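You operate a simulated robot arm through the tools that you are given. There is no shell and no other tool. Be economical: measure what you need, move in short steps, check, and stop when the job is done.

The job below is to be done with a simulated two-armed robot. You get a single attempt, and the scene is never put back.

## Task
Put the blue trainer's gate module back, then carry its tray to the green kit mat.
Fine: switch the trainer off and pull its plug first; the module goes in the gate tray's free slot; the mat lies on the long table; no corner of the tray over the table's edge.

The check looks at the end state, three seconds after you hand in, the way a careful person would. Anything else that was tipped, shoved, dropped, spilled or broken makes it a failure.

## Robot
Two 7-joint arms with two-finger parallel grippers on one trunk, on a base that drives. Base frame: it is fixed to the floor where the robot stands at the start and does not move with it; the origin is under the middle of the robot, x ahead of it, y to its left, z up; the surface under the hand at the start is at about z = 80. Readings come in cm, rad, newtons and seconds.
The left shoulder is at the start at [5, 17.7, 115.4], the right one opposite. With the tool pointing down near the work surface each hand reaches from about 20 to 70 cm from the robot's upright axis, wherever it stands, measured 20 degrees to its own side. Places, roughly: black trainer dial [60, 20, 90]; blue trainer [60, 0, 90]; gate tray (30x19x10 cm) [50, -60, 80]; green kit mat [380, 210, 80]; left trainer switch [50, 10, 90]; middle trainer switch [50, 0, 90]; orange trainer button [50, 20, 90]; right trainer switch [50, 0, 90]; trainer power plug [40, -20, 80]. Payload 3.43 kg a hand.
The tool frame of a hand sits at the grasp point between the pads (the TCP): z along the fingers, y along the line on which they close. The tips reach 3.4 cm beyond it. The gripper opens to 12.8 cm. The fingers are 2.4 cm wide and 1.2 cm thick; the gripper's body (4.8 by 13 cm) begins 9.6 cm behind the TCP.
Orientation is told as [roll, pitch, yaw] about the base's x, y, z axes, in that order, counted from this pose: with the fingers straight down and closing along the base's y, the tool's x points along the base's -x, its y along +y and its z along -z.

## Interface
- The arms move only by the tool jog_arm. It takes "left_rows", "right_rows" or both (then of equal length, played together; a hand with none holds still); each is a list that holds one entry, the list of rows, each a list of 7 numbers: the shift along the tool's x, y, z in units of 40 mm (1.0 is 40 mm), then the turn, a rotation vector about the tool's x, y, z in units of 8 degrees (1.0 is 8 degrees), then the opening, from 0 (shut) to 1 (fully open). In form: [[[tx, ty, tz, rx, ry, rz, gripper], ...]]. A call has 1 to 12 rows; each row shifts and turns the commanded pose from where the row before left it, along the tool's axes as they then stand. A call with a number of a shift or a turn outside -1 to 1 is refused whole. Each row takes 0.2 s and may step no farther than 5 cm and 0.15 rad from the row before; otherwise, or with a gripper value out of range, the whole call is refused. A pose out of reach is approached as far as the arm can. The call stops where the force on the tool passes 50 N (or 10 N more than at its start, if that is more) or the arm is blocked; 0.2 s more then pass. The fingers move at their own pace (about 10.8 cm/s each) and stop on an object; they squeeze with about 36 N. The grip force told is the motor's: it shows also when the fingers shut on nothing. Time passes only in rows, and 0.2 s behind the last, so rows that do not move let the fingers close. It gives the time, the measured TCP pose, the force on the tool (base axes), the opening and the grip force at its end, in the units of the frame above (readings bear some noise), with the torque about the TCP (base axes, N m) and any sound that the robot's microphone picked up.
- Cameras (640 x 400 px; columns grow to the right, rows downward): "scene" is now at [15.91, -1.41, 132.14]; the picture's right is [-0.18, -0.98, 0.00], its down [-0.50, 0.09, -0.86] and it looks along [0.85, -0.15, -0.50] (base axes); focal length 237 px, centre (320, 200). "left" rides on the left gripper at [7.6, 1.1, -16] in its tool frame; the picture's right is [-0.15, 0.99, 0.00], its down [-0.88, -0.13, -0.46] and it looks along [-0.45, -0.07, 0.89] (tool axes); focal length 234 px, centre (320, 200). "right" rides on the right gripper at [7.6, -1.1, -16] in its tool frame; the picture's right is [0.15, 0.99, 0.00], its down [-0.88, 0.13, -0.46] and it looks along [-0.45, 0.07, 0.89] (tool axes); focal length 234 px, centre (320, 200). There is no depth. A picture from a camera that has moved, and an enlarged one, comes with that camera's place and axes in the base frame and with its lens.
- camera(camera): a new picture of that camera. The clock stands still meanwhile.
- slide_trunk(by): slides the trunk up (or, below 0, down) by that many cm; the arms and the scene camera ride with it, the base frame stays. It gives what a move gives, with no picture.
- steer(legs): drives the robot by 1 to 6 legs, each [ahead, turn to the left] in cm and rad, along the robot's own axes; the way and the turn of a leg run together, so that a leg with both is an arc; at most 150 cm and 3.142 rad a leg. The arms and the cameras ride along, it lands a little off, and it stops where it bumps. It gives what a move gives.
- turn_head(pan, tilt): turns the head with the scene camera to pan (to the left, within 1.396 rad either way) and tilt (down, from -0.506 to 1.204), counted from straight ahead of the robot. It gives what a move gives.
- enlarge(camera, box): a new picture of the part [left, top, right, bottom] of that camera's present view, enlarged. The clock stands still meanwhile.
- close_job(): hands the job in; it is judged then, once.

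Work in short steps. Places have to be worked out from the pictures, the camera data and where the tool is seen: move nearer, look again, correct. Check each grasp and each placing, and mend what went wrong. You have 120 turns and 100 pictures in all, those below and enlarged ones among them. Open the grippers and draw the arms clear of the work before you hand the job in, unless the task says otherwise; then end with one line.

The tools are called after "Emit:" by a JSON object that holds its "op" and its "data". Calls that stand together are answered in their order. jog_arm: Moves the arms, as the interface text tells. Its arguments: {"type":"object","properties":{"left_rows":{"type":"array","items":{"type":"array","items":{"type":"array","items":{"type":"number"}}}},"right_rows":{"type":"array","items":{"type":"array","items":{"type":"array","items":{"type":"number"}}}}},"required":[]} The other tools are called the same way: slide_trunk (by) slides the trunk up or down; steer (legs) drives the base; turn_head (pan, tilt) turns the head that bears the scene camera; camera (camera) takes a picture; enlarge (camera, box) takes an enlarged picture of a part of a camera's view; close_job () hands the job in.

At the start:

```text
clock: 0.0
left_eef_pos: [37.32, 0.2, 119.77]
left_tcp_rot: [-0.001, 0.0, -0.001]
left_ft_force: [-0.8, -0.5, 0.1]
left_ft_torque: [0.03, 0.0, 0.01]
left_grip_width: 12.81
left_grip_force: 0.0
right_eef_pos: [35.0, -26.77, 121.54]
right_tcp_rot: [-0.001, -0.001, -0.001]
right_ft_force: [-0.4, -0.7, 0.5]
right_ft_torque: [0.03, 0.01, 0.03]
right_grip_width: 12.79
right_grip_force: 0.0
trunk travel left (down, up): [-32.5, 7.6]
robot x, y, heading: [-0.11, -0.02, -0.003]
head pan, tilt: [-0.176, 0.529]
```

scene: 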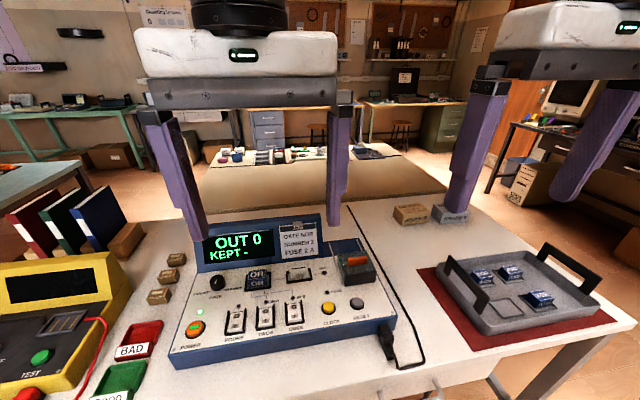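
right: 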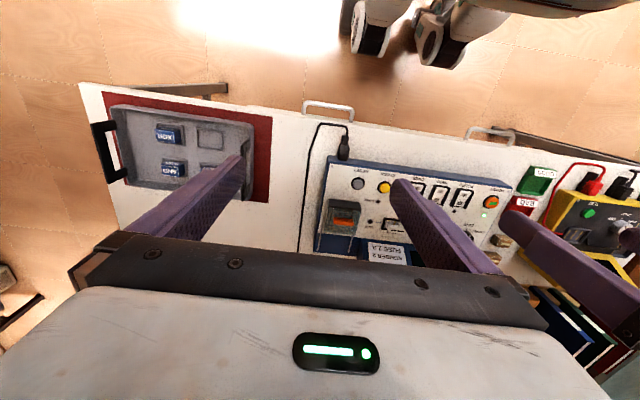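
left: 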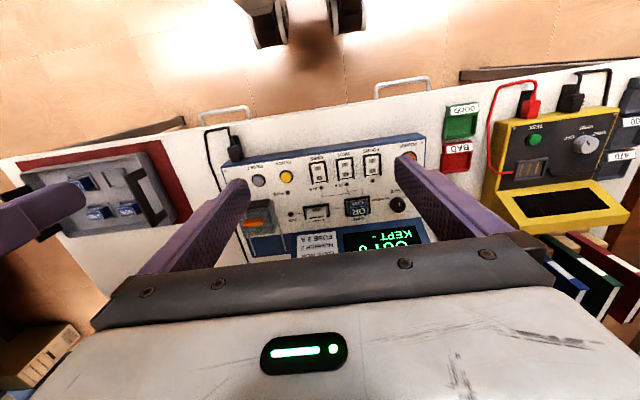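

The scene shows the blue trainer with an OR module, an orange power button, a plug at its front right corner, and the tray to the right. I'll look closer at the trainer and the tray.

Emit:
{"op": "enlarge", "data": {"camera": "scene", "box": [160, 210, 440, 380]}}

Emit:
{"op": "enlarge", "data": {"camera": "scene", "box": [410, 220, 640, 360]}}

Emit:
{"op": "enlarge", "data": {"camera": "left", "box": [200, 100, 460, 260]}}

```text
2.29 times, centred on (300, 295) of scene
camera zoom: at [15.91, -1.41, 132.14], right [-0.18, -0.98, 0.0], down [-0.5, 0.09, -0.86], along [0.85, -0.15, -0.5], focal length 541 px, centre (366, -17)
```

zoom: 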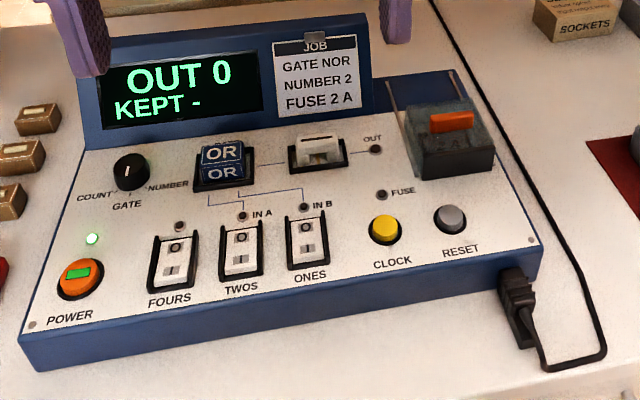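

```text
2.78 times, centred on (525, 290) of scene
camera zoom: at [15.91, -1.41, 132.14], right [-0.18, -0.98, 0.0], down [-0.5, 0.09, -0.86], along [0.85, -0.15, -0.5], focal length 659 px, centre (-250, -50)
```

zoom: 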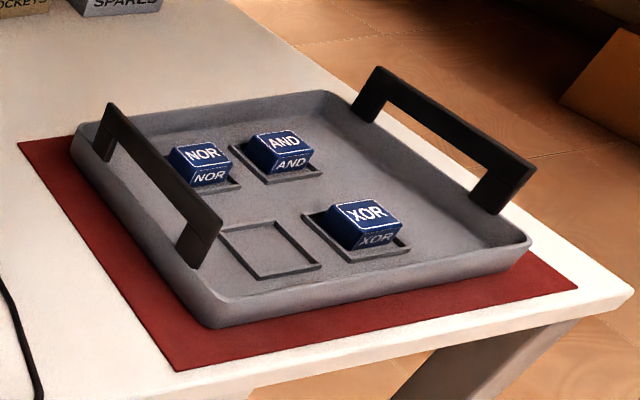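

```text
2.46 times, centred on (330, 180) of left
camera zoom: at [29.6, 1.35, 135.84], right [0.15, 0.99, 0.0], down [0.88, -0.13, 0.46], along [0.45, -0.07, -0.89], focal length 576 px, centre (295, 249)
```

zoom: 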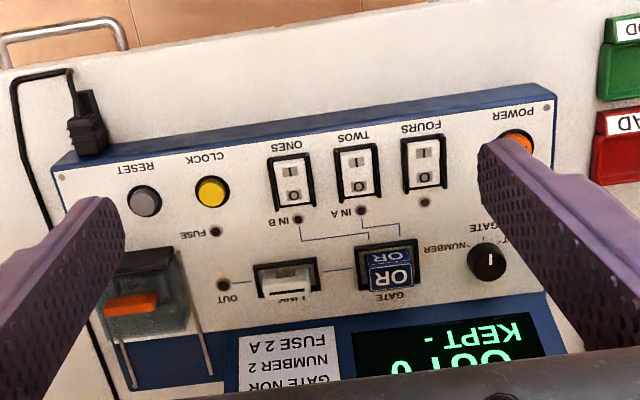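

Intersecting the scene and left views puts the power button at about [46.5, 17.5, 88]. I'll bring the left hand over it with the fingers shut.

Emit:
{"op": "jog_arm", "data": {"left_rows": [[[-0.29, 0.54, 0.7, 0, 0, 0, 0], [-0.29, 0.54, 0.7, 0, 0, 0, 0], [-0.29, 0.54, 0.7, 0, 0, 0, 0], [-0.29, 0.54, 0.7, 0, 0, 0, 0], [-0.29, 0.54, 0.7, 0, 0, 0, 0], [-0.29, 0.54, 0.7, 0, 0, 0, 0], [-0.29, 0.54, 0.7, 0, 0, 0, 0], [-0.29, 0.54, 0.7, 0, 0, 0, 0], [0, 0, 0, 0, 0, 0, 0]]]}}

Emit:
{"op": "camera", "data": {"camera": "left"}}

Emit:
{"op": "enlarge", "data": {"camera": "scene", "box": [120, 210, 400, 385]}}

```text
clock: 2.0
left_eef_pos: [46.52, 17.5, 97.19]
left_tcp_rot: [0.0, -0.002, 0.0]
left_ft_force: [0.4, 0.0, -0.3]
left_ft_torque: [0.02, 0.04, -0.02]
left_grip_width: 0.0
left_grip_force: 32.5
right_eef_pos: [34.84, -26.92, 121.54]
right_tcp_rot: [-0.001, -0.002, -0.002]
right_ft_force: [0.0, -0.7, -0.3]
right_ft_torque: [-0.06, 0.03, -0.01]
right_grip_width: 12.8
right_grip_force: 0.2
trunk travel left (down, up): [-32.5, 7.6]
robot x, y, heading: [-0.26, -0.06, -0.003]
head pan, tilt: [-0.176, 0.529]
```

```text
93 pictures are left
camera left: at [38.78, 18.65, 113.32], right [0.15, 0.99, 0.0], down [0.88, -0.13, 0.46], along [0.45, -0.07, -0.89], focal length 234 px, centre (320, 200)
```

left: 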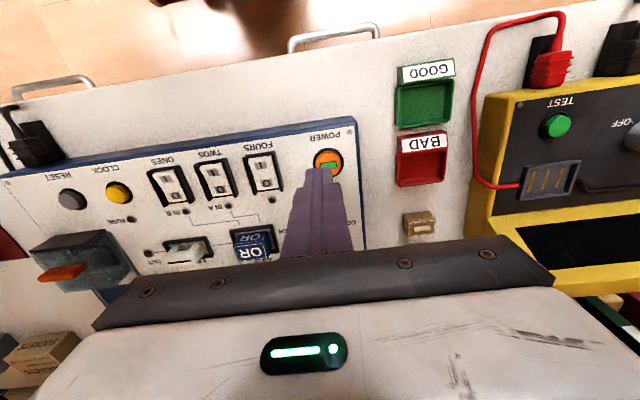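

```text
2.29 times, centred on (260, 298) of scene
camera zoom: at [15.9, -1.43, 132.14], right [-0.18, -0.98, 0.0], down [-0.5, 0.09, -0.86], along [0.85, -0.15, -0.5], focal length 541 px, centre (457, -23)
```

zoom: 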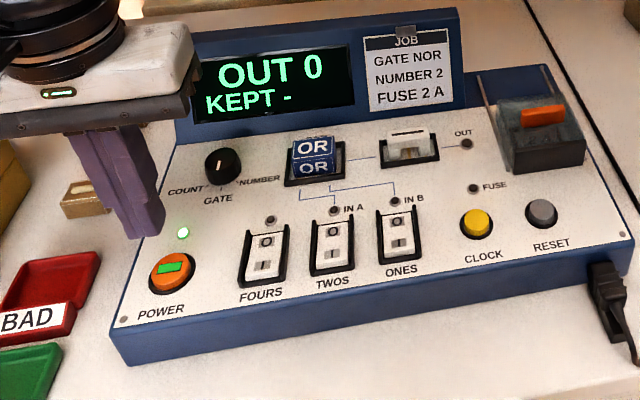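

The button now works out to about [47.1, 18, 87]. I'll shift a little, then come down to just above contact.

Emit:
{"op": "jog_arm", "data": {"left_rows": [[[-0.15, 0.12, 0.4, 0, 0, 0, 0], [0, 0, 0.6, 0, 0, 0, 0], [0, 0, 0.45, 0, 0, 0, 0], [0, 0, 0.1, 0, 0, 0, 0], [0, 0, 0.0, 0, 0, 0, 0]]]}}

Emit:
{"op": "enlarge", "data": {"camera": "scene", "box": [120, 210, 400, 385]}}

Emit:
{"op": "enlarge", "data": {"camera": "left", "box": [240, 100, 400, 200]}}

```text
clock: 3.2
left_eef_pos: [47.08, 18.02, 91.16]
left_tcp_rot: [-0.002, 0.0, -0.001]
left_ft_force: [-0.4, 0.9, -0.3]
left_ft_torque: [-0.01, 0.03, -0.03]
left_grip_width: 0.0
left_grip_force: 32.6
right_eef_pos: [34.99, -26.87, 121.5]
right_tcp_rot: [-0.002, 0.001, -0.002]
right_ft_force: [-0.3, -0.2, -0.8]
right_ft_torque: [0.02, 0.0, 0.0]
right_grip_width: 12.83
right_grip_force: 0.0
trunk travel left (down, up): [-32.5, 7.6]
robot x, y, heading: [-0.16, 0.44, -0.002]
head pan, tilt: [-0.176, 0.529]
```

```text
2.29 times, centred on (260, 298) of scene
camera zoom: at [15.91, -1.41, 132.14], right [-0.18, -0.98, 0.0], down [-0.5, 0.09, -0.86], along [0.85, -0.15, -0.5], focal length 541 px, centre (457, -23)
```

zoom: 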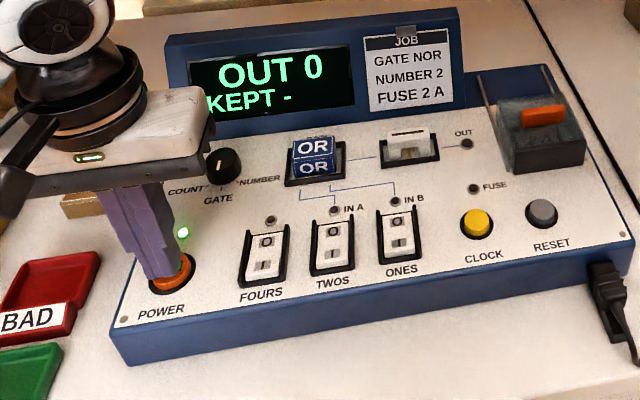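

```text
4.00 times, centred on (320, 150) of left
camera zoom: at [39.41, 19.16, 107.17], right [0.15, 0.99, 0.0], down [0.88, -0.13, 0.46], along [0.45, -0.07, -0.89], focal length 937 px, centre (320, 400)
```

zoom: 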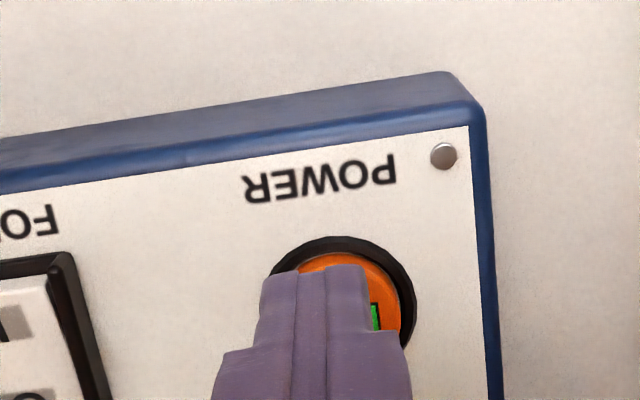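

The fingertip is over the button, slightly right of its centre. I'll shift 0.4 cm left and press down in small steps.

Emit:
{"op": "jog_arm", "data": {"left_rows": [[[0.08, 0.1, 0.1, 0, 0, 0, 0], [0, 0, 0.1, 0, 0, 0, 0], [0, 0, 0.08, 0, 0, 0, 0]]]}}

```text
clock: 4.0
left_eef_pos: [46.74, 18.36, 90.03]
left_tcp_rot: [0.0, 0.001, 0.0]
left_ft_force: [0.2, -0.2, -1.1]
left_ft_torque: [0.01, 0.0, 0.03]
left_grip_width: 0.0
left_grip_force: 33.4
right_eef_pos: [35.02, -26.91, 121.55]
right_tcp_rot: [0.001, 0.002, -0.001]
right_ft_force: [0.5, -0.9, -0.1]
right_ft_torque: [-0.01, 0.0, 0.03]
right_grip_width: 12.8
right_grip_force: 0.1
trunk travel left (down, up): [-32.5, 7.6]
robot x, y, heading: [0.08, -0.16, 0.003]
head pan, tilt: [-0.176, 0.529]
```

No contact yet, so I'll continue down in 0.3 cm steps.

Emit:
{"op": "jog_arm", "data": {"left_rows": [[[0, 0, 0.08, 0, 0, 0, 0], [0, 0, 0.08, 0, 0, 0, 0]]]}}

Emit:
{"op": "enlarge", "data": {"camera": "scene", "box": [120, 210, 400, 385]}}

```text
clock: 4.6
left_eef_pos: [46.92, 18.3, 89.55]
left_tcp_rot: [0.0, -0.001, 0.0]
left_ft_force: [0.1, -0.2, 3.7]
left_ft_torque: [-0.01, -0.01, 0.03]
left_grip_width: 0.0
left_grip_force: 33.3
right_eef_pos: [34.92, -26.97, 121.46]
right_tcp_rot: [0.0, -0.002, -0.002]
right_ft_force: [-0.3, 0.1, -0.1]
right_ft_torque: [0.0, 0.0, 0.03]
right_grip_width: 12.79
right_grip_force: 0.0
trunk travel left (down, up): [-32.5, 7.6]
robot x, y, heading: [0.01, -0.02, -0.001]
head pan, tilt: [-0.176, 0.529]
heard: click
```

```text
2.29 times, centred on (260, 298) of scene
camera zoom: at [15.89, -1.42, 132.15], right [-0.18, -0.98, 0.0], down [-0.5, 0.09, -0.86], along [0.85, -0.15, -0.5], focal length 541 px, centre (457, -23)
```

zoom: 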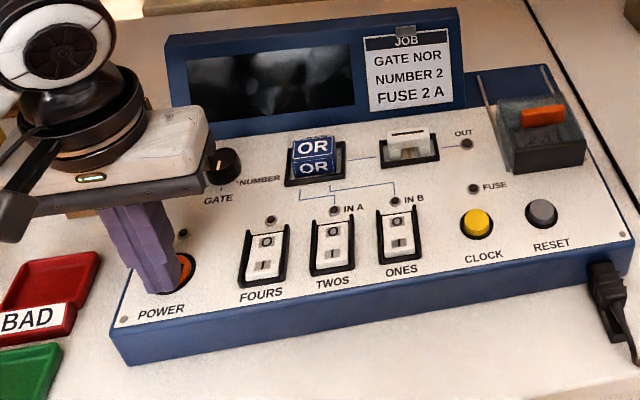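

There was a click and the display went dark, so the trainer is off. I'll raise the left hand and bring the right hand above the plug, which I judge to be near [40.5, -20, 83].

Emit:
{"op": "jog_arm", "data": {"left_rows": [[[0, 0, -0.5, 0, 0, 0, 0], [0, 0, -0.8, 0, 0, 0, 0], [0.3, 0.3, -0.8, 0, 0, 0, 0], [0.3, 0.4, -0.8, 0, 0, 0, 0], [0.3, 0.4, -0.8, 0, 0, 0, 0], [0.3, 0.4, -0.5, 0, 0, 0, 0], [0, 0, 0, 0, 0, 0, 0]]], "right_rows": [[[-0.15, 0.25, 0.8, 0, 0, 0, 0.5], [-0.15, 0.25, 0.8, 0, 0, 0, 0.5], [-0.15, 0.25, 0.8, 0, 0, 0, 0.5], [-0.15, 0.25, 0.8, 0, 0, 0, 0.5], [-0.15, 0.25, 0.8, 0, 0, 0, 0.5], [-0.15, 0.25, 0.8, 0, 0, 0, 0.5], [-0.1, 0.25, 0.8, 0, 0, 0, 0.5]]]}}

Emit:
{"op": "camera", "data": {"camera": "right"}}

Emit:
{"op": "enlarge", "data": {"camera": "scene", "box": [300, 260, 460, 400]}}

```text
clock: 6.2
left_eef_pos: [42.03, 24.44, 106.43]
left_tcp_rot: [-0.002, 0.0, -0.001]
left_ft_force: [-0.1, -0.9, 0.6]
left_ft_torque: [-0.01, -0.04, 0.0]
left_grip_width: 0.0
left_grip_force: 33.2
right_eef_pos: [38.85, -20.05, 99.04]
right_tcp_rot: [0.002, 0.0, -0.002]
right_ft_force: [0.4, 0.6, 0.6]
right_ft_torque: [0.01, 0.06, -0.03]
right_grip_width: 6.41
right_grip_force: 0.0
trunk travel left (down, up): [-32.5, 7.6]
robot x, y, heading: [0.12, -0.01, 0.004]
head pan, tilt: [-0.176, 0.529]
```

```text
88 pictures are left
camera right: at [31.26, -21.26, 115.11], right [-0.14, 0.99, 0.0], down [0.88, 0.13, 0.46], along [0.45, 0.07, -0.89], focal length 234 px, centre (320, 200)
```

right: 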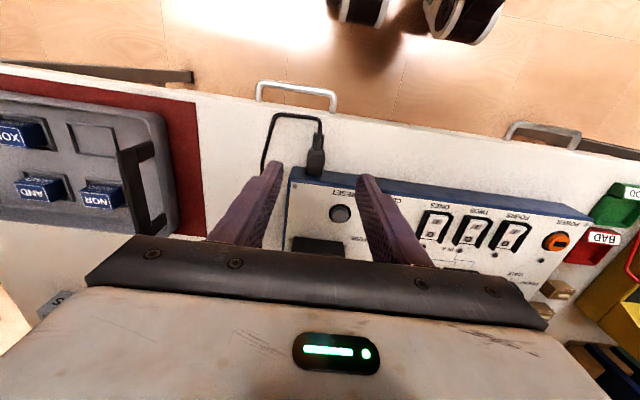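

```text
2.86 times, centred on (380, 330) of scene
camera zoom: at [15.97, -1.41, 132.13], right [-0.18, -0.98, 0.0], down [-0.5, 0.09, -0.86], along [0.85, -0.15, -0.5], focal length 676 px, centre (149, -171)
```

zoom: 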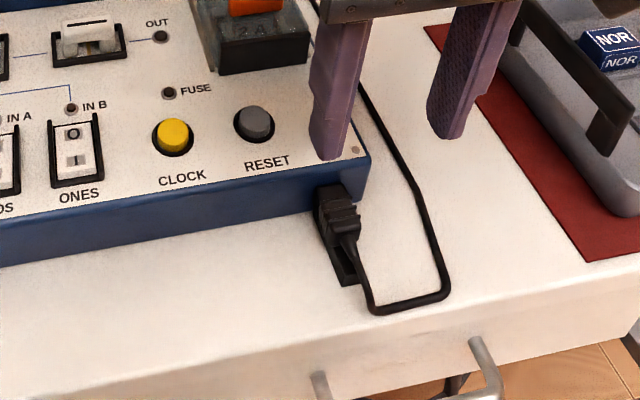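

Both views put the plug body at about x 39.5–42.5 and y -20.1. I'll take a closer look before going down.

Emit:
{"op": "enlarge", "data": {"camera": "right", "box": [250, 90, 390, 190]}}

```text
4.00 times, centred on (320, 140) of right
camera zoom: at [31.26, -21.26, 115.11], right [-0.14, 0.99, 0.0], down [0.88, 0.13, 0.46], along [0.45, 0.07, -0.89], focal length 937 px, centre (320, 440)
```

zoom: 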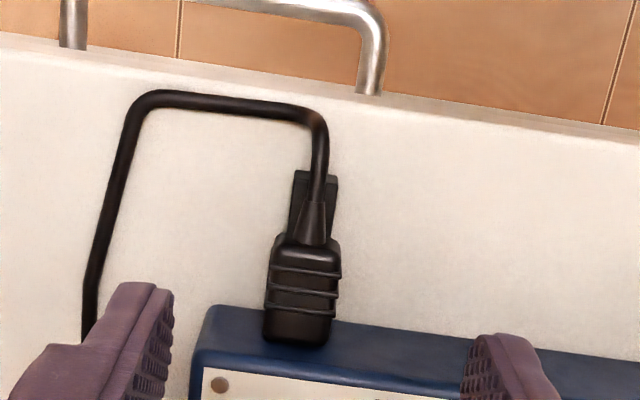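

The grip point on the ribs is about [41, -20.2], with the front face of the trainer near x 43.7. I'll lower the right hand around the plug.

Emit:
{"op": "jog_arm", "data": {"right_rows": [[[-0.3, -0.04, 0.6, 0, 0, 0, 0.45], [-0.24, 0, 0.9, 0, 0, 0, 0.45], [0, 0, 0.9, 0, 0, 0, 0.45], [0, 0, 0.6, 0, 0, 0, 0.45], [0, 0, 0.4, 0, 0, 0, 0.45], [0, 0, 0.2, 0, 0, 0, 0.45]]]}}

Emit:
{"op": "camera", "data": {"camera": "right"}}

Emit:
{"op": "enlarge", "data": {"camera": "scene", "box": [300, 260, 460, 400]}}

```text
clock: 7.6
left_eef_pos: [42.05, 24.51, 106.21]
left_tcp_rot: [0.001, 0.0, 0.0]
left_ft_force: [-0.5, -0.3, -0.9]
left_ft_torque: [0.02, 0.0, -0.02]
left_grip_width: 0.0
left_grip_force: 33.6
right_eef_pos: [41.24, -20.06, 84.76]
right_tcp_rot: [0.0, -0.002, -0.003]
right_ft_force: [0.0, -0.2, 0.1]
right_ft_torque: [0.0, -0.01, 0.02]
right_grip_width: 5.75
right_grip_force: 0.2
trunk travel left (down, up): [-32.5, 7.6]
robot x, y, heading: [-0.25, -0.17, -0.003]
head pan, tilt: [-0.176, 0.529]
```

```text
85 pictures are left
camera right: at [33.6, -21.24, 100.79], right [-0.14, 0.99, 0.0], down [0.88, 0.13, 0.46], along [0.45, 0.07, -0.89], focal length 234 px, centre (320, 200)
```

right: 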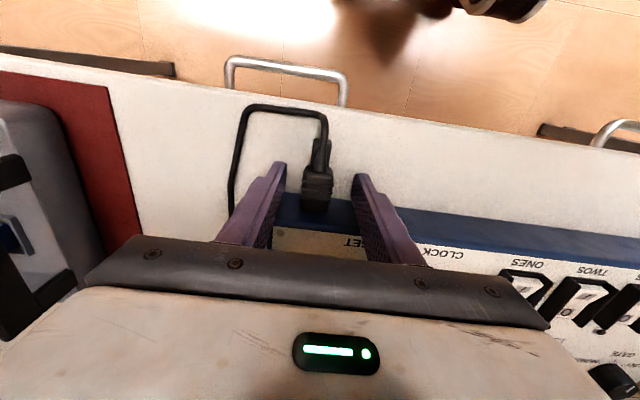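

```text
2.86 times, centred on (380, 330) of scene
camera zoom: at [15.92, -1.41, 132.14], right [-0.18, -0.98, 0.0], down [-0.5, 0.09, -0.86], along [0.85, -0.15, -0.5], focal length 676 px, centre (149, -171)
```

zoom: 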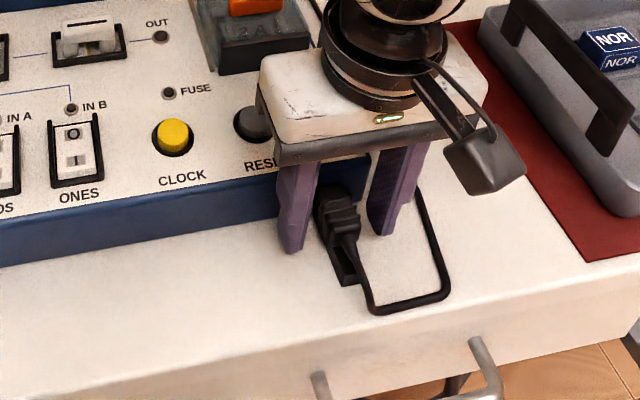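

The fingers straddle the plug. I'll lower 0.5 cm more and close.

Emit:
{"op": "jog_arm", "data": {"right_rows": [[[0, 0, 0.13, 0, 0, 0, 0.45], [0, 0, 0, 0, 0, 0, 0.2], [0, 0, 0, 0, 0, 0, 0], [0, 0, 0, 0, 0, 0, 0], [0, 0, 0, 0, 0, 0, 0]]]}}

Emit:
{"op": "enlarge", "data": {"camera": "right", "box": [220, 90, 420, 230]}}

```text
clock: 8.8
left_eef_pos: [41.95, 24.38, 106.37]
left_tcp_rot: [0.002, -0.001, 0.0]
left_ft_force: [-1.0, -0.2, -0.1]
left_ft_torque: [0.01, 0.01, 0.01]
left_grip_width: 0.02
left_grip_force: 32.9
right_eef_pos: [41.13, -20.21, 84.15]
right_tcp_rot: [-0.001, 0.0, -0.001]
right_ft_force: [-0.1, -14.1, 2.5]
right_ft_torque: [-0.19, -0.07, 0.08]
right_grip_width: 2.23
right_grip_force: 44.7
trunk travel left (down, up): [-32.5, 7.6]
robot x, y, heading: [0.02, 0.01, 0.005]
head pan, tilt: [-0.176, 0.529]
```

```text
2.86 times, centred on (320, 160) of right
camera zoom: at [33.58, -21.42, 100.26], right [-0.14, 0.99, 0.0], down [0.88, 0.13, 0.46], along [0.45, 0.06, -0.89], focal length 669 px, centre (320, 314)
```

zoom: 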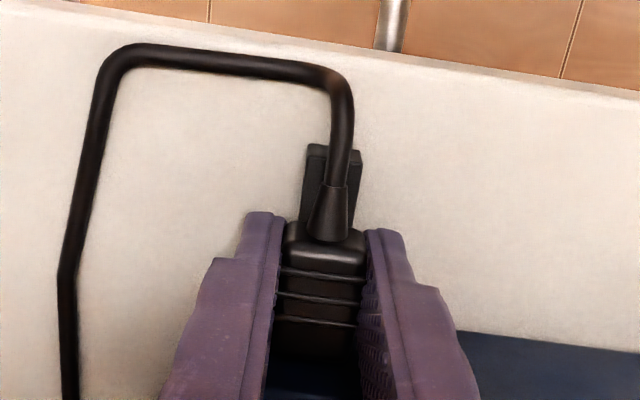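

The plug is held at 2.23 cm. I'll ease the hand -y by 0.2 cm and pull toward the robot.

Emit:
{"op": "jog_arm", "data": {"right_rows": [[[0, -0.05, 0, 0, 0, 0, 0], [0.2, 0, 0, 0, 0, 0, 0], [0.2, 0, 0, 0, 0, 0, 0], [0.2, 0, 0, 0, 0, 0, 0], [0.2, 0, 0, 0, 0, 0, 0], [0, 0, 0, 0, 0, 0, 0]]]}}

Emit:
{"op": "enlarge", "data": {"camera": "right", "box": [220, 90, 420, 230]}}

Emit:
{"op": "enlarge", "data": {"camera": "scene", "box": [300, 260, 460, 400]}}

```text
clock: 10.2
left_eef_pos: [42.29, 24.41, 106.15]
left_tcp_rot: [0.0, 0.005, 0.0]
left_ft_force: [0.4, 0.1, -0.2]
left_ft_torque: [0.02, -0.04, -0.02]
left_grip_width: 0.0
left_grip_force: 32.9
right_eef_pos: [38.77, -20.23, 84.19]
right_tcp_rot: [0.004, -0.015, 0.001]
right_ft_force: [35.6, 2.1, -14.8]
right_ft_torque: [-0.07, -0.75, -0.03]
right_grip_width: 2.24
right_grip_force: 45.0
trunk travel left (down, up): [-32.5, 7.6]
robot x, y, heading: [0.1, -0.24, 0.002]
head pan, tilt: [-0.176, 0.529]
```

```text
2.86 times, centred on (320, 160) of right
camera zoom: at [31.11, -21.53, 100.16], right [-0.15, 0.99, 0.0], down [0.87, 0.13, 0.47], along [0.46, 0.07, -0.88], focal length 669 px, centre (320, 314)
```

zoom: 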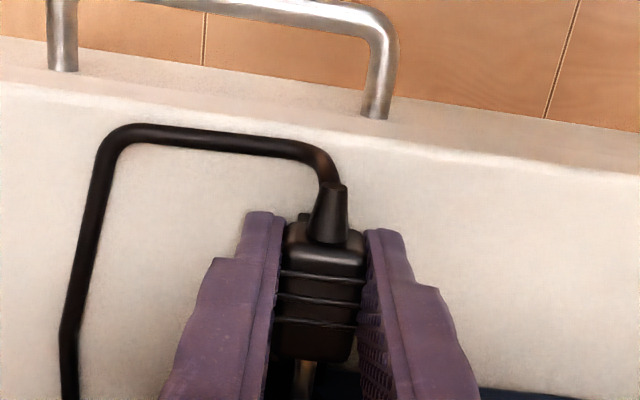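

```text
2.86 times, centred on (380, 330) of scene
camera zoom: at [16.37, -1.41, 132.05], right [-0.17, -0.98, 0.0], down [-0.5, 0.09, -0.86], along [0.85, -0.15, -0.51], focal length 676 px, centre (149, -171)
```

zoom: 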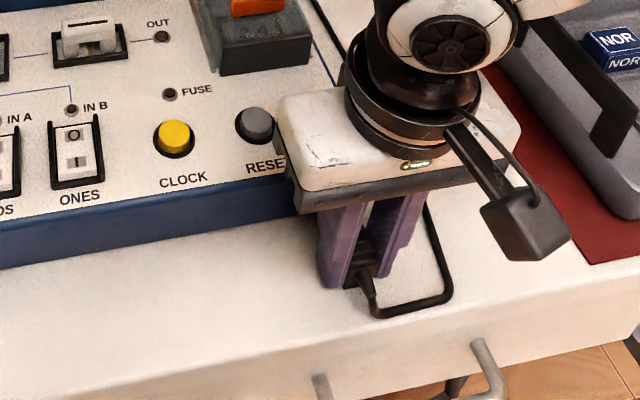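

The plug has moved 2.3 cm back and its prongs show, but there is still a 35 N pull. I'll continue a bit farther.

Emit:
{"op": "jog_arm", "data": {"right_rows": [[[0.15, 0, 0, 0, 0, 0, 0], [0.15, 0, 0, 0, 0, 0, 0], [0, 0, 0, 0, 0, 0, 0]]]}}

Emit:
{"op": "enlarge", "data": {"camera": "right", "box": [220, 90, 420, 230]}}

```text
clock: 11.0
left_eef_pos: [42.35, 24.48, 106.12]
left_tcp_rot: [0.0, 0.003, -0.001]
left_ft_force: [0.3, -0.3, -0.5]
left_ft_torque: [0.0, 0.01, -0.03]
left_grip_width: 0.0
left_grip_force: 33.0
right_eef_pos: [37.75, -20.13, 84.31]
right_tcp_rot: [0.002, -0.019, -0.003]
right_ft_force: [40.6, 3.4, 7.4]
right_ft_torque: [0.01, -0.5, 0.06]
right_grip_width: 2.26
right_grip_force: 45.2
trunk travel left (down, up): [-32.5, 7.6]
robot x, y, heading: [-0.08, 0.37, -0.001]
head pan, tilt: [-0.176, 0.529]
```

```text
2.86 times, centred on (320, 160) of right
camera zoom: at [29.92, -21.48, 100.19], right [-0.14, 0.99, 0.0], down [0.87, 0.13, 0.47], along [0.47, 0.07, -0.88], focal length 669 px, centre (320, 314)
```

zoom: 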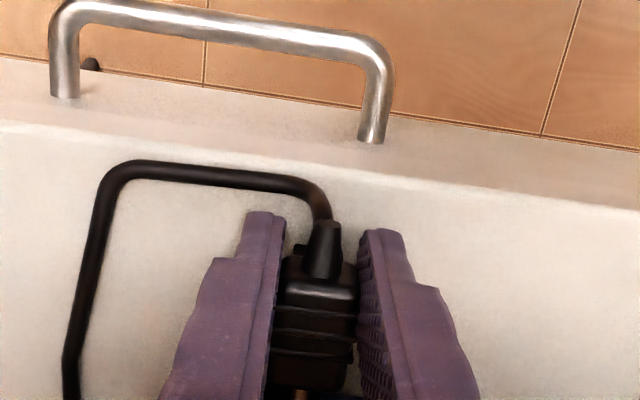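

The hand seems to have slipped along a plug that has reached its end of travel. I'll ease off, open, raise and look at where the plug stays.

Emit:
{"op": "jog_arm", "data": {"right_rows": [[[-0.1, 0, 0, 0, 0, 0, 0], [0, 0, 0, 0, 0, 0, 0.3], [0, 0, 0, 0, 0, 0, 0.45], [0, 0, -0.5, 0, 0, 0, 0.45], [0, 0, -0.9, 0, 0, 0, 0.45], [0, 0, -0.9, 0, 0, 0, 0.45], [0.3, 0, -0.9, 0, 0, 0, 0.45]]]}}

Emit:
{"op": "enlarge", "data": {"camera": "right", "box": [250, 90, 390, 190]}}

Emit:
{"op": "enlarge", "data": {"camera": "scene", "box": [300, 260, 460, 400]}}

```text
clock: 12.6
left_eef_pos: [41.95, 24.57, 106.32]
left_tcp_rot: [0.0, -0.002, -0.001]
left_ft_force: [-0.6, -0.1, -0.5]
left_ft_torque: [-0.02, -0.03, 0.01]
left_grip_width: 0.02
left_grip_force: 33.2
right_eef_pos: [35.63, -20.21, 96.9]
right_tcp_rot: [-0.001, -0.001, 0.0]
right_ft_force: [-0.6, 0.9, -0.1]
right_ft_torque: [0.0, -0.04, 0.0]
right_grip_width: 5.77
right_grip_force: 0.1
trunk travel left (down, up): [-32.5, 7.6]
robot x, y, heading: [-0.09, 0.14, 0.002]
head pan, tilt: [-0.176, 0.529]
```

```text
4.00 times, centred on (320, 140) of right
camera zoom: at [28.12, -21.49, 113.06], right [-0.15, 0.99, 0.0], down [0.88, 0.13, 0.46], along [0.45, 0.07, -0.89], focal length 937 px, centre (320, 440)
```

zoom: 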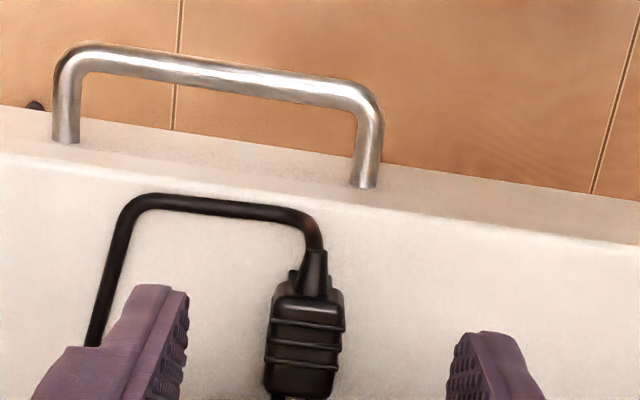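

```text
2.86 times, centred on (380, 330) of scene
camera zoom: at [15.85, -1.4, 132.15], right [-0.18, -0.98, 0.0], down [-0.5, 0.09, -0.86], along [0.85, -0.15, -0.5], focal length 676 px, centre (149, -171)
```

zoom: 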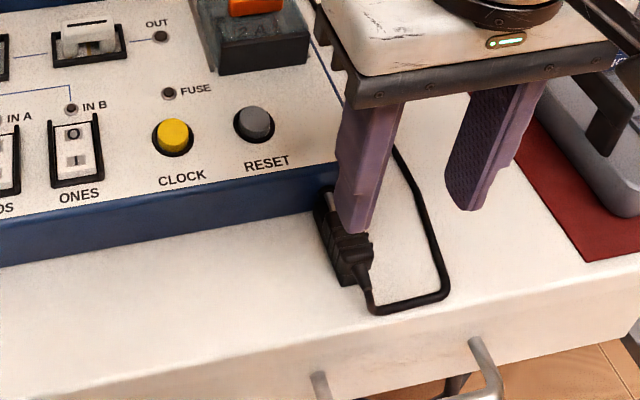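

The plug's prongs are out of the socket and it stays at the end of its rail. Next I'll take the right hand above the OR module, estimated at [55.7, 6, 89.5].

Emit:
{"op": "jog_arm", "data": {"right_rows": [[[0, 0.3, -0.9, 0, 0, 0, 0.45], [0, 0.6, -0.9, 0, 0, 0, 0.45], [-0.5, 0.8, -0.5, 0, 0, 0, 0.45], [-0.6, 0.8, 0, 0, 0, 0, 0.45], [-0.6, 0.8, 0, 0, 0, 0, 0.45], [-0.7, 0.8, 0, 0, 0, 0, 0.45], [-0.7, 0.8, 0, 0, 0, 0, 0.45], [-0.7, 0.8, 0, 0, 0, 0, 0.45], [-0.7, 0.7, 0, 0, 0, 0, 0.45], [0, 0, 0, 0, 0, 0, 0.45]]]}}

Emit:
{"op": "camera", "data": {"camera": "right"}}

```text
clock: 14.8
left_eef_pos: [42.04, 24.39, 106.27]
left_tcp_rot: [0.002, 0.0, -0.001]
left_ft_force: [-0.1, -0.2, -0.9]
left_ft_torque: [-0.02, 0.02, -0.01]
left_grip_width: 0.04
left_grip_force: 33.7
right_eef_pos: [39.49, -11.2, 106.12]
right_tcp_rot: [0.004, -0.002, -0.003]
right_ft_force: [-0.7, 0.0, -0.7]
right_ft_torque: [-0.01, 0.01, -0.03]
right_grip_width: 5.77
right_grip_force: 0.1
right hand out of reach, approached as far as the arm can: row 4, 5, 6, 7, 8, 9
trunk travel left (down, up): [-32.5, 7.6]
robot x, y, heading: [0.14, 0.07, 0.004]
head pan, tilt: [-0.176, 0.529]
```

```text
77 pictures are left
camera right: at [31.99, -12.5, 122.21], right [-0.14, 0.99, 0.0], down [0.88, 0.13, 0.46], along [0.45, 0.07, -0.89], focal length 234 px, centre (320, 200)
```

right: 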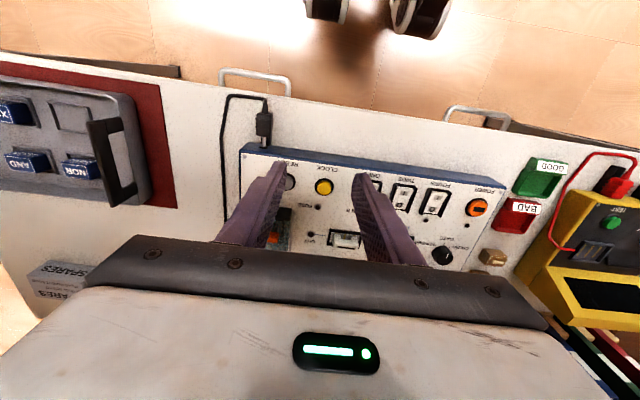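

The right hand cannot cross that far. The left hand suits both the module and later the tray's free slot, so I'll withdraw the right and bring the left over the module.

Emit:
{"op": "jog_arm", "data": {"left_rows": [[[0, 0, 0, 0, 0, 0, 0.5], [-0.5, -0.77, 0, 0, 0, 0, 0.5], [-0.5, -0.77, 0, 0, 0, 0, 0.5], [-0.5, -0.77, 0, 0, 0, 0, 0.5], [-0.5, -0.77, 0, 0, 0, 0, 0.5], [-0.4, -0.77, 0, 0, 0, 0, 0.5], [-0.4, -0.75, 0, 0, 0, 0, 0.5], [0, 0, 0, 0, 0, 0, 0.5]]], "right_rows": [[[0.3, -0.7, -0.5, 0, 0, 0, 0.45], [0.3, -0.7, -0.5, 0, 0, 0, 0.45], [0.3, -0.7, -0.5, 0, 0, 0, 0.45], [0.3, -0.7, -0.5, 0, 0, 0, 0.45], [0.3, -0.7, -0.5, 0, 0, 0, 0.45], [0.3, -0.7, -0.5, 0, 0, 0, 0.45], [0.3, -0.4, -0.5, 0, 0, 0, 0.45], [0, 0, 0, 0, 0, 0, 0.45]]]}}

Emit:
{"op": "camera", "data": {"camera": "left"}}

Emit:
{"op": "camera", "data": {"camera": "scene"}}

```text
clock: 16.6
left_eef_pos: [53.37, 6.07, 106.31]
left_tcp_rot: [-0.001, -0.001, 0.0]
left_ft_force: [0.0, 0.4, -0.2]
left_ft_torque: [-0.01, 0.0, 0.02]
left_grip_width: 6.41
left_grip_force: 0.0
right_eef_pos: [31.19, -29.7, 120.29]
right_tcp_rot: [-0.002, -0.001, -0.002]
right_ft_force: [0.3, -0.1, 0.0]
right_ft_torque: [-0.04, 0.03, 0.04]
right_grip_width: 5.76
right_grip_force: 0.1
trunk travel left (down, up): [-32.5, 7.6]
robot x, y, heading: [-0.1, 0.05, 0.002]
head pan, tilt: [-0.176, 0.529]
```

```text
76 pictures are left
camera left: at [45.82, 7.18, 122.37], right [0.15, 0.99, 0.0], down [0.88, -0.13, 0.46], along [0.45, -0.07, -0.89], focal length 234 px, centre (320, 200)
```

left: 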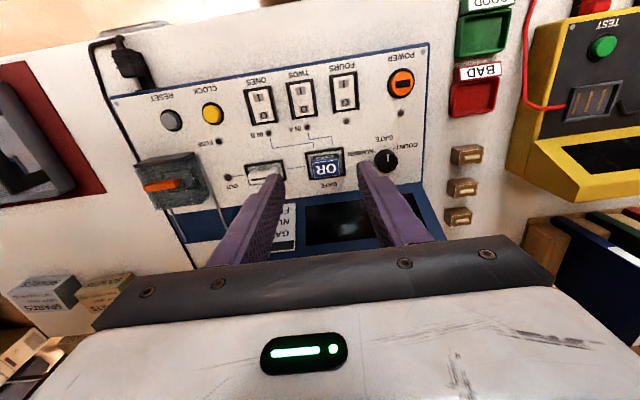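

```text
75 pictures are left
camera scene: at [15.93, -1.37, 132.13], right [-0.18, -0.98, 0.0], down [-0.5, 0.09, -0.86], along [0.85, -0.15, -0.5], focal length 237 px, centre (320, 200)
```

scene: 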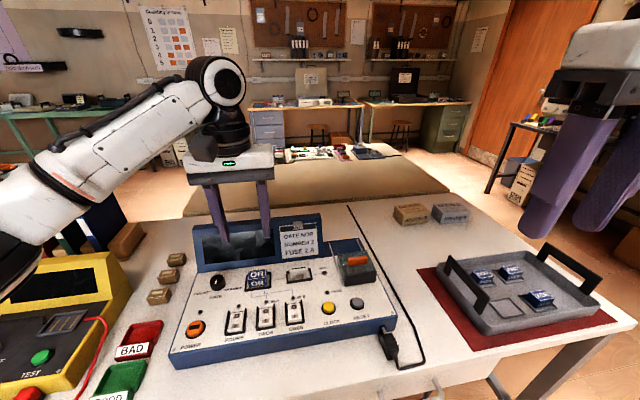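

Emit:
{"op": "enlarge", "data": {"camera": "left", "box": [270, 110, 410, 210]}}

Emit:
{"op": "enlarge", "data": {"camera": "scene", "box": [190, 220, 330, 310]}}

```text
4.00 times, centred on (340, 160) of left
camera zoom: at [45.82, 7.18, 122.37], right [0.15, 0.99, 0.0], down [0.88, -0.13, 0.46], along [0.45, -0.07, -0.89], focal length 937 px, centre (240, 360)
```

zoom: 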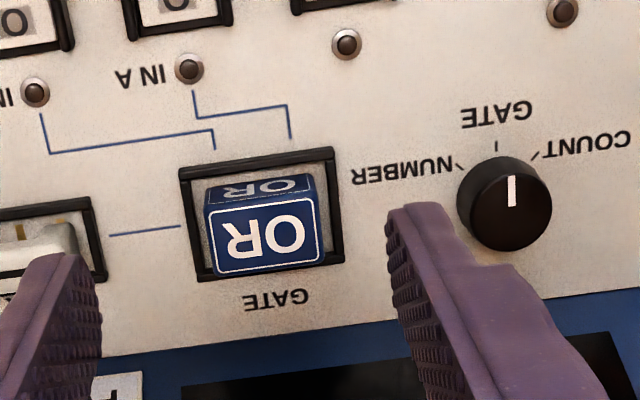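

```text
4.44 times, centred on (260, 265) of scene
camera zoom: at [15.93, -1.37, 132.13], right [-0.18, -0.98, 0.0], down [-0.5, 0.09, -0.86], along [0.85, -0.15, -0.5], focal length 1052 px, centre (587, -89)
```

zoom: 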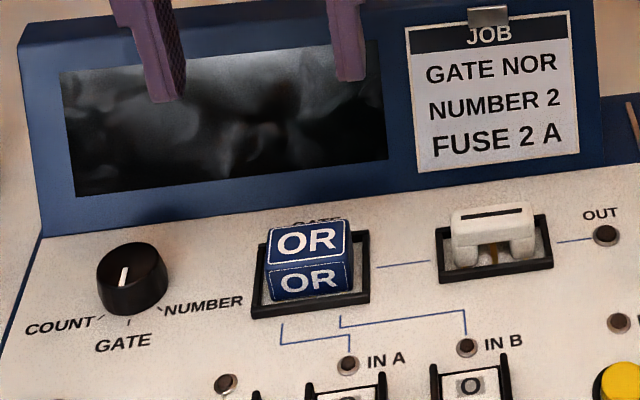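

Combining views, the module top is at about [57.8, 6.2, 88.3], roughly 4.2 cm wide and yawed about -3°. I'll match the yaw and descend to a hover.

Emit:
{"op": "jog_arm", "data": {"left_rows": [[[-0.55, 0.0, 0.8, 0, 0, 0.37, 0.5], [-0.55, 0.0, 0.8, 0, 0, 0, 0.5], [0, 0, 0.85, 0, 0, 0, 0.5], [0, 0, 0.65, 0, 0, 0, 0.5], [0, 0, 0, 0, 0, 0, 0.5]]]}}

Emit:
{"op": "enlarge", "data": {"camera": "left", "box": [250, 110, 410, 220]}}

Emit:
{"op": "enlarge", "data": {"camera": "scene", "box": [190, 220, 330, 310]}}

```text
clock: 17.8
left_eef_pos: [57.77, 5.82, 93.84]
left_tcp_rot: [0.001, 0.001, -0.053]
left_ft_force: [1.1, 0.3, 0.2]
left_ft_torque: [0.01, 0.03, 0.01]
left_grip_width: 6.39
left_grip_force: 0.0
right_eef_pos: [31.09, -29.65, 120.33]
right_tcp_rot: [-0.001, -0.001, -0.001]
right_ft_force: [-0.1, 1.1, 0.0]
right_ft_torque: [0.01, 0.02, 0.03]
right_grip_width: 5.79
right_grip_force: 0.0
trunk travel left (down, up): [-32.5, 7.6]
robot x, y, heading: [0.04, 0.22, -0.001]
head pan, tilt: [-0.176, 0.529]
```

```text
3.64 times, centred on (330, 165) of left
camera zoom: at [50.22, 7.36, 109.9], right [0.2, 0.98, 0.0], down [0.87, -0.18, 0.46], along [0.45, -0.09, -0.89], focal length 852 px, centre (284, 327)
```

zoom: 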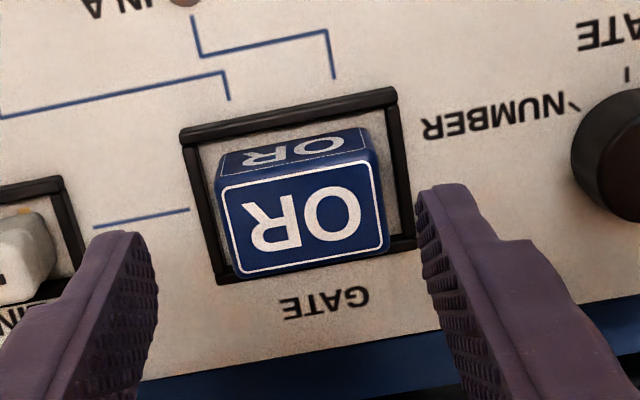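

```text
4.44 times, centred on (260, 265) of scene
camera zoom: at [15.91, -1.41, 132.14], right [-0.18, -0.98, 0.0], down [-0.5, 0.09, -0.86], along [0.85, -0.15, -0.5], focal length 1052 px, centre (587, -89)
```

zoom: 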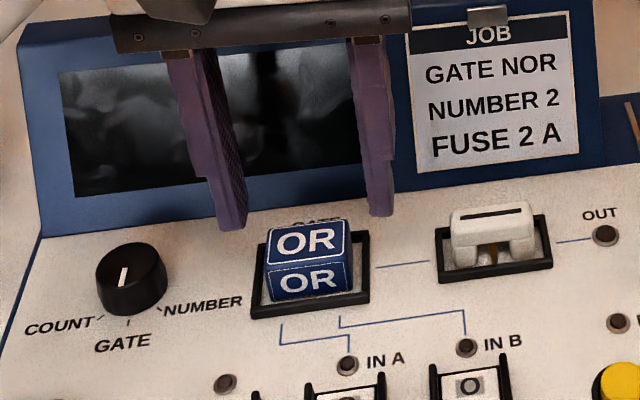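

The module centre is at about [57.9, 6.3], so I need +0.5 cm in y. The fingers must close just above the socket frame, so I'll descend at 5.6 cm opening and feel for contact.

Emit:
{"op": "jog_arm", "data": {"left_rows": [[[-0.02, 0.13, 0.2, 0, 0, 0.1, 0.44], [0, 0, 0.3, 0, 0, 0, 0.44], [0, 0, 0.15, 0, 0, 0, 0.44], [0, 0, 0, 0, 0, 0, 0.44]]]}}

Emit:
{"op": "enlarge", "data": {"camera": "left", "box": [250, 110, 410, 220]}}

Emit:
{"op": "enlarge", "data": {"camera": "scene", "box": [190, 220, 330, 310]}}

```text
clock: 18.8
left_eef_pos: [57.74, 6.27, 91.15]
left_tcp_rot: [0.001, 0.0, -0.067]
left_ft_force: [-0.1, 0.2, 0.6]
left_ft_torque: [0.05, 0.01, 0.0]
left_grip_width: 5.67
left_grip_force: 0.1
right_eef_pos: [31.22, -29.76, 120.23]
right_tcp_rot: [0.001, -0.001, -0.003]
right_ft_force: [-0.1, -0.7, 0.1]
right_ft_torque: [0.05, 0.01, 0.0]
right_grip_width: 5.75
right_grip_force: 0.2
trunk travel left (down, up): [-32.5, 7.6]
robot x, y, heading: [0.06, 0.13, 0.001]
head pan, tilt: [-0.176, 0.529]
```

```text
3.64 times, centred on (330, 165) of left
camera zoom: at [50.25, 8.0, 107.31], right [0.21, 0.98, 0.0], down [0.87, -0.19, 0.46], along [0.45, -0.1, -0.89], focal length 852 px, centre (284, 327)
```

zoom: 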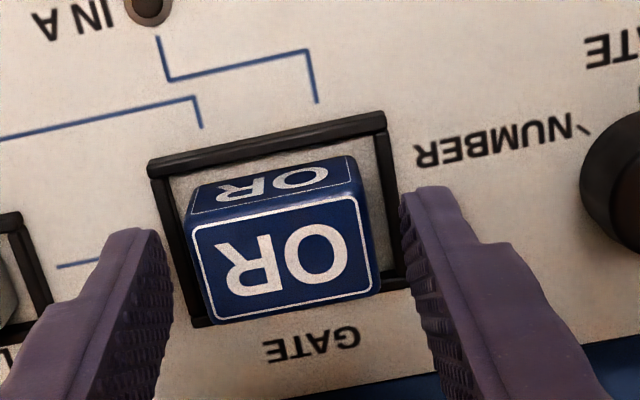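

```text
4.44 times, centred on (260, 265) of scene
camera zoom: at [15.91, -1.41, 132.14], right [-0.18, -0.98, 0.0], down [-0.5, 0.09, -0.86], along [0.85, -0.15, -0.5], focal length 1052 px, centre (587, -89)
```

zoom: 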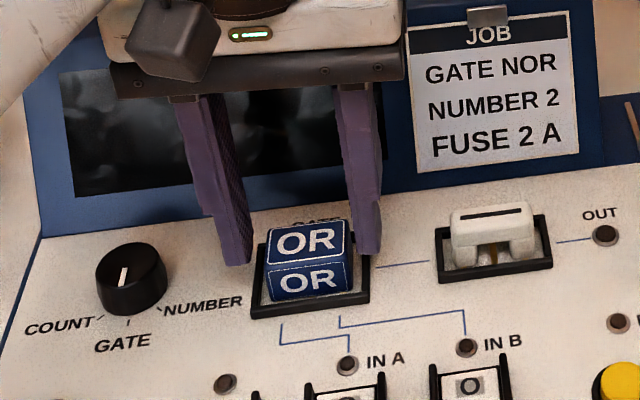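

The tips are at z≈87.75 beside the module with no contact yet. I'll continue down in small steps.

Emit:
{"op": "jog_arm", "data": {"left_rows": [[[0, -0.04, 0.08, 0, 0, 0, 0.42], [0, 0, 0.08, 0, 0, 0, 0.42], [0, 0, 0.0, 0, 0, 0, 0.42]]]}}

Emit:
{"op": "enlarge", "data": {"camera": "left", "box": [250, 110, 410, 220]}}

```text
clock: 19.6
left_eef_pos: [57.82, 6.14, 90.57]
left_tcp_rot: [0.002, 0.001, -0.066]
left_ft_force: [-0.3, 0.8, 0.3]
left_ft_torque: [-0.04, -0.03, -0.03]
left_grip_width: 5.4
left_grip_force: 0.1
right_eef_pos: [31.11, -29.72, 120.09]
right_tcp_rot: [0.0, -0.002, -0.002]
right_ft_force: [-0.1, -0.5, -0.9]
right_ft_torque: [0.03, -0.05, 0.0]
right_grip_width: 5.76
right_grip_force: 0.1
trunk travel left (down, up): [-32.5, 7.6]
robot x, y, heading: [-0.23, -0.02, -0.001]
head pan, tilt: [-0.176, 0.529]
```

```text
3.64 times, centred on (330, 165) of left
camera zoom: at [50.16, 7.83, 106.65], right [0.21, 0.98, 0.0], down [0.87, -0.19, 0.46], along [0.45, -0.1, -0.89], focal length 852 px, centre (284, 327)
```

zoom: 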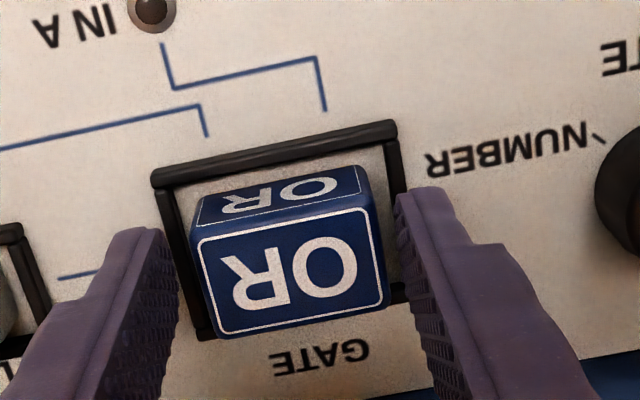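

Still free, tips at z≈87.2. I'll feel downward another 0.6 cm.

Emit:
{"op": "jog_arm", "data": {"left_rows": [[[0, 0, 0.08, 0, 0, 0, 0.4], [0, 0, 0.08, 0, 0, 0, 0.4], [0, 0, 0.0, 0, 0, 0, 0.4]]]}}

Emit:
{"op": "enlarge", "data": {"camera": "scene", "box": [220, 240, 310, 300]}}

```text
clock: 20.4
left_eef_pos: [57.62, 6.08, 89.89]
left_tcp_rot: [0.002, 0.0, -0.067]
left_ft_force: [-0.1, 0.2, -0.4]
left_ft_torque: [-0.01, -0.01, -0.03]
left_grip_width: 5.13
left_grip_force: 0.2
right_eef_pos: [31.16, -29.65, 120.21]
right_tcp_rot: [0.001, -0.002, -0.001]
right_ft_force: [0.2, 0.2, 0.5]
right_ft_torque: [0.01, 0.0, 0.01]
right_grip_width: 5.76
right_grip_force: 0.0
trunk travel left (down, up): [-32.5, 7.6]
robot x, y, heading: [-0.23, 0.11, 0.0]
head pan, tilt: [-0.176, 0.529]
```

```text
6.67 times, centred on (265, 270) of scene
camera zoom: at [15.91, -1.41, 132.14], right [-0.18, -0.98, 0.0], down [-0.5, 0.09, -0.86], along [0.85, -0.15, -0.5], focal length 1578 px, centre (687, -267)
```

zoom: 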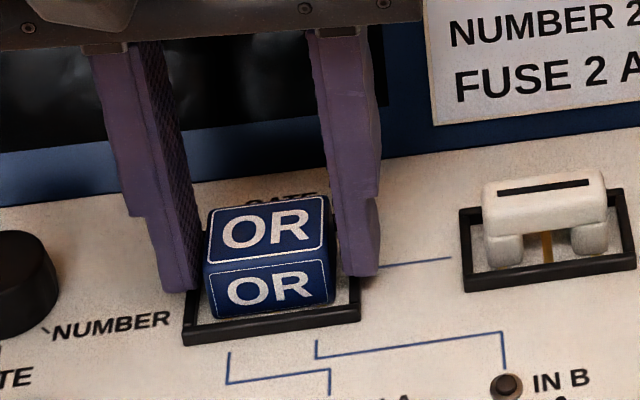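

The fingertips now overlap the module by nearly 2 cm without touching the frame. I'll close.

Emit:
{"op": "jog_arm", "data": {"left_rows": [[[0, 0, 0, 0, 0, 0, 0.2], [0, 0, 0, 0, 0, 0, 0.1], [0, 0, 0, 0, 0, 0, 0.1]]]}}

```text
clock: 21.2
left_eef_pos: [57.77, 6.09, 89.87]
left_tcp_rot: [-0.001, 0.0, -0.066]
left_ft_force: [0.2, 0.5, -0.2]
left_ft_torque: [0.0, -0.01, 0.0]
left_grip_width: 4.29
left_grip_force: 35.8
right_eef_pos: [31.02, -29.75, 120.16]
right_tcp_rot: [0.0, -0.001, -0.002]
right_ft_force: [-0.2, -0.4, 0.2]
right_ft_torque: [0.04, 0.04, 0.0]
right_grip_width: 5.76
right_grip_force: 0.1
trunk travel left (down, up): [-32.5, 7.6]
robot x, y, heading: [-0.19, -0.09, -0.002]
head pan, tilt: [-0.176, 0.529]
```

Gripped at 4.29 cm, the module's width. I'll pull straight up in small steps.

Emit:
{"op": "jog_arm", "data": {"left_rows": [[[0, 0, -0.15, 0, 0, 0, 0], [0, 0, -0.2, 0, 0, 0, 0], [0, 0, -0.2, 0, 0, 0, 0], [0, 0, -0.3, 0, 0, 0, 0], [0, 0, -0.4, 0, 0, 0, 0], [0, 0, 0, 0, 0, 0, 0]]]}}

Emit:
{"op": "enlarge", "data": {"camera": "scene", "box": [190, 200, 330, 300]}}

```text
clock: 22.6
left_eef_pos: [57.78, 6.14, 94.86]
left_tcp_rot: [0.0, 0.0, -0.069]
left_ft_force: [0.4, 0.2, -0.8]
left_ft_torque: [-0.04, -0.01, -0.01]
left_grip_width: 4.28
left_grip_force: 36.4
right_eef_pos: [31.24, -29.81, 120.16]
right_tcp_rot: [0.001, 0.0, -0.002]
right_ft_force: [-0.5, -0.2, -0.2]
right_ft_torque: [0.0, 0.04, 0.02]
right_grip_width: 5.73
right_grip_force: 0.0
trunk travel left (down, up): [-32.5, 7.6]
robot x, y, heading: [-0.07, -0.04, -0.004]
head pan, tilt: [-0.176, 0.529]
```

```text
4.00 times, centred on (260, 250) of scene
camera zoom: at [15.92, -1.4, 132.14], right [-0.18, -0.98, 0.0], down [-0.5, 0.09, -0.86], along [0.85, -0.15, -0.5], focal length 947 px, centre (560, 0)
```

zoom: 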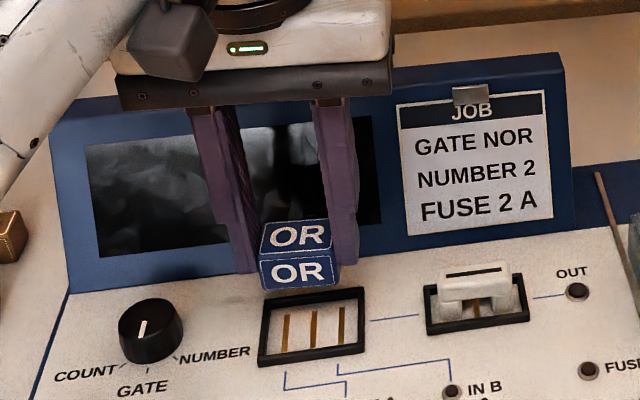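

The module is out of its socket. I'll raise it and draw it in toward the robot before driving.

Emit:
{"op": "jog_arm", "data": {"left_rows": [[[0, 0, -0.9, 0, 0, 0, 0], [0, 0, -0.9, 0, 0, 0, 0], [0, 0, -0.9, 0, 0, 0, 0], [0.2, 0.1, -0.9, 0, 0, 0, 0], [0.5, 0.2, -0.8, 0, 0, 0, 0], [0.6, 0.3, -0.7, 0, 0, 0, 0], [0.7, 0.3, -0.5, 0, 0, 0, 0], [0.8, 0.4, -0.3, 0, 0, 0, 0], [0.8, 0.4, 0, 0, 0, 0, 0], [0.8, 0.4, 0, 0, 0, 0, 0], [0.7, 0.4, 0, 0, 0, 0, 0], [0, 0, 0, 0, 0, 0, 0]]]}}

Emit:
{"op": "turn_head", "data": {"pan": -1.2, "tilt": 0.7}}

Emit:
{"op": "camera", "data": {"camera": "scene"}}

```text
clock: 25.2
left_eef_pos: [38.11, 17.44, 118.75]
left_tcp_rot: [-0.001, 0.0, -0.064]
left_ft_force: [1.3, -1.1, -0.3]
left_ft_torque: [0.04, 0.01, -0.01]
left_grip_width: 4.27
left_grip_force: 35.5
right_eef_pos: [31.24, -29.66, 120.24]
right_tcp_rot: [-0.001, 0.001, -0.001]
right_ft_force: [-0.1, 0.6, -0.2]
right_ft_torque: [0.01, -0.02, -0.02]
right_grip_width: 5.75
right_grip_force: 0.1
trunk travel left (down, up): [-32.5, 7.6]
robot x, y, heading: [-0.06, 0.08, -0.002]
head pan, tilt: [-0.176, 0.529]
```

```text
clock: 26.5
left_eef_pos: [38.14, 17.53, 118.79]
left_tcp_rot: [0.0, -0.001, -0.068]
left_ft_force: [0.7, -0.5, 0.0]
left_ft_torque: [0.0, 0.0, 0.0]
left_grip_width: 4.26
left_grip_force: 36.2
right_eef_pos: [31.12, -29.72, 120.3]
right_tcp_rot: [-0.001, 0.002, -0.001]
right_ft_force: [0.5, 0.6, 0.7]
right_ft_torque: [-0.01, 0.03, -0.03]
right_grip_width: 5.75
right_grip_force: 0.0
trunk travel left (down, up): [-32.5, 7.6]
robot x, y, heading: [-0.12, 0.22, -0.001]
head pan, tilt: [-1.201, 0.7]
```

```text
65 pictures are left
camera scene: at [10.1, -7.74, 130.63], right [-0.93, -0.36, 0.0], down [-0.23, 0.6, -0.77], along [0.28, -0.71, -0.64], focal length 237 px, centre (320, 200)
```

scene: 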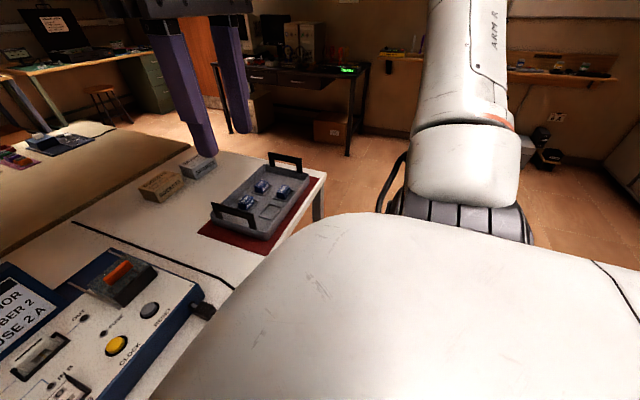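

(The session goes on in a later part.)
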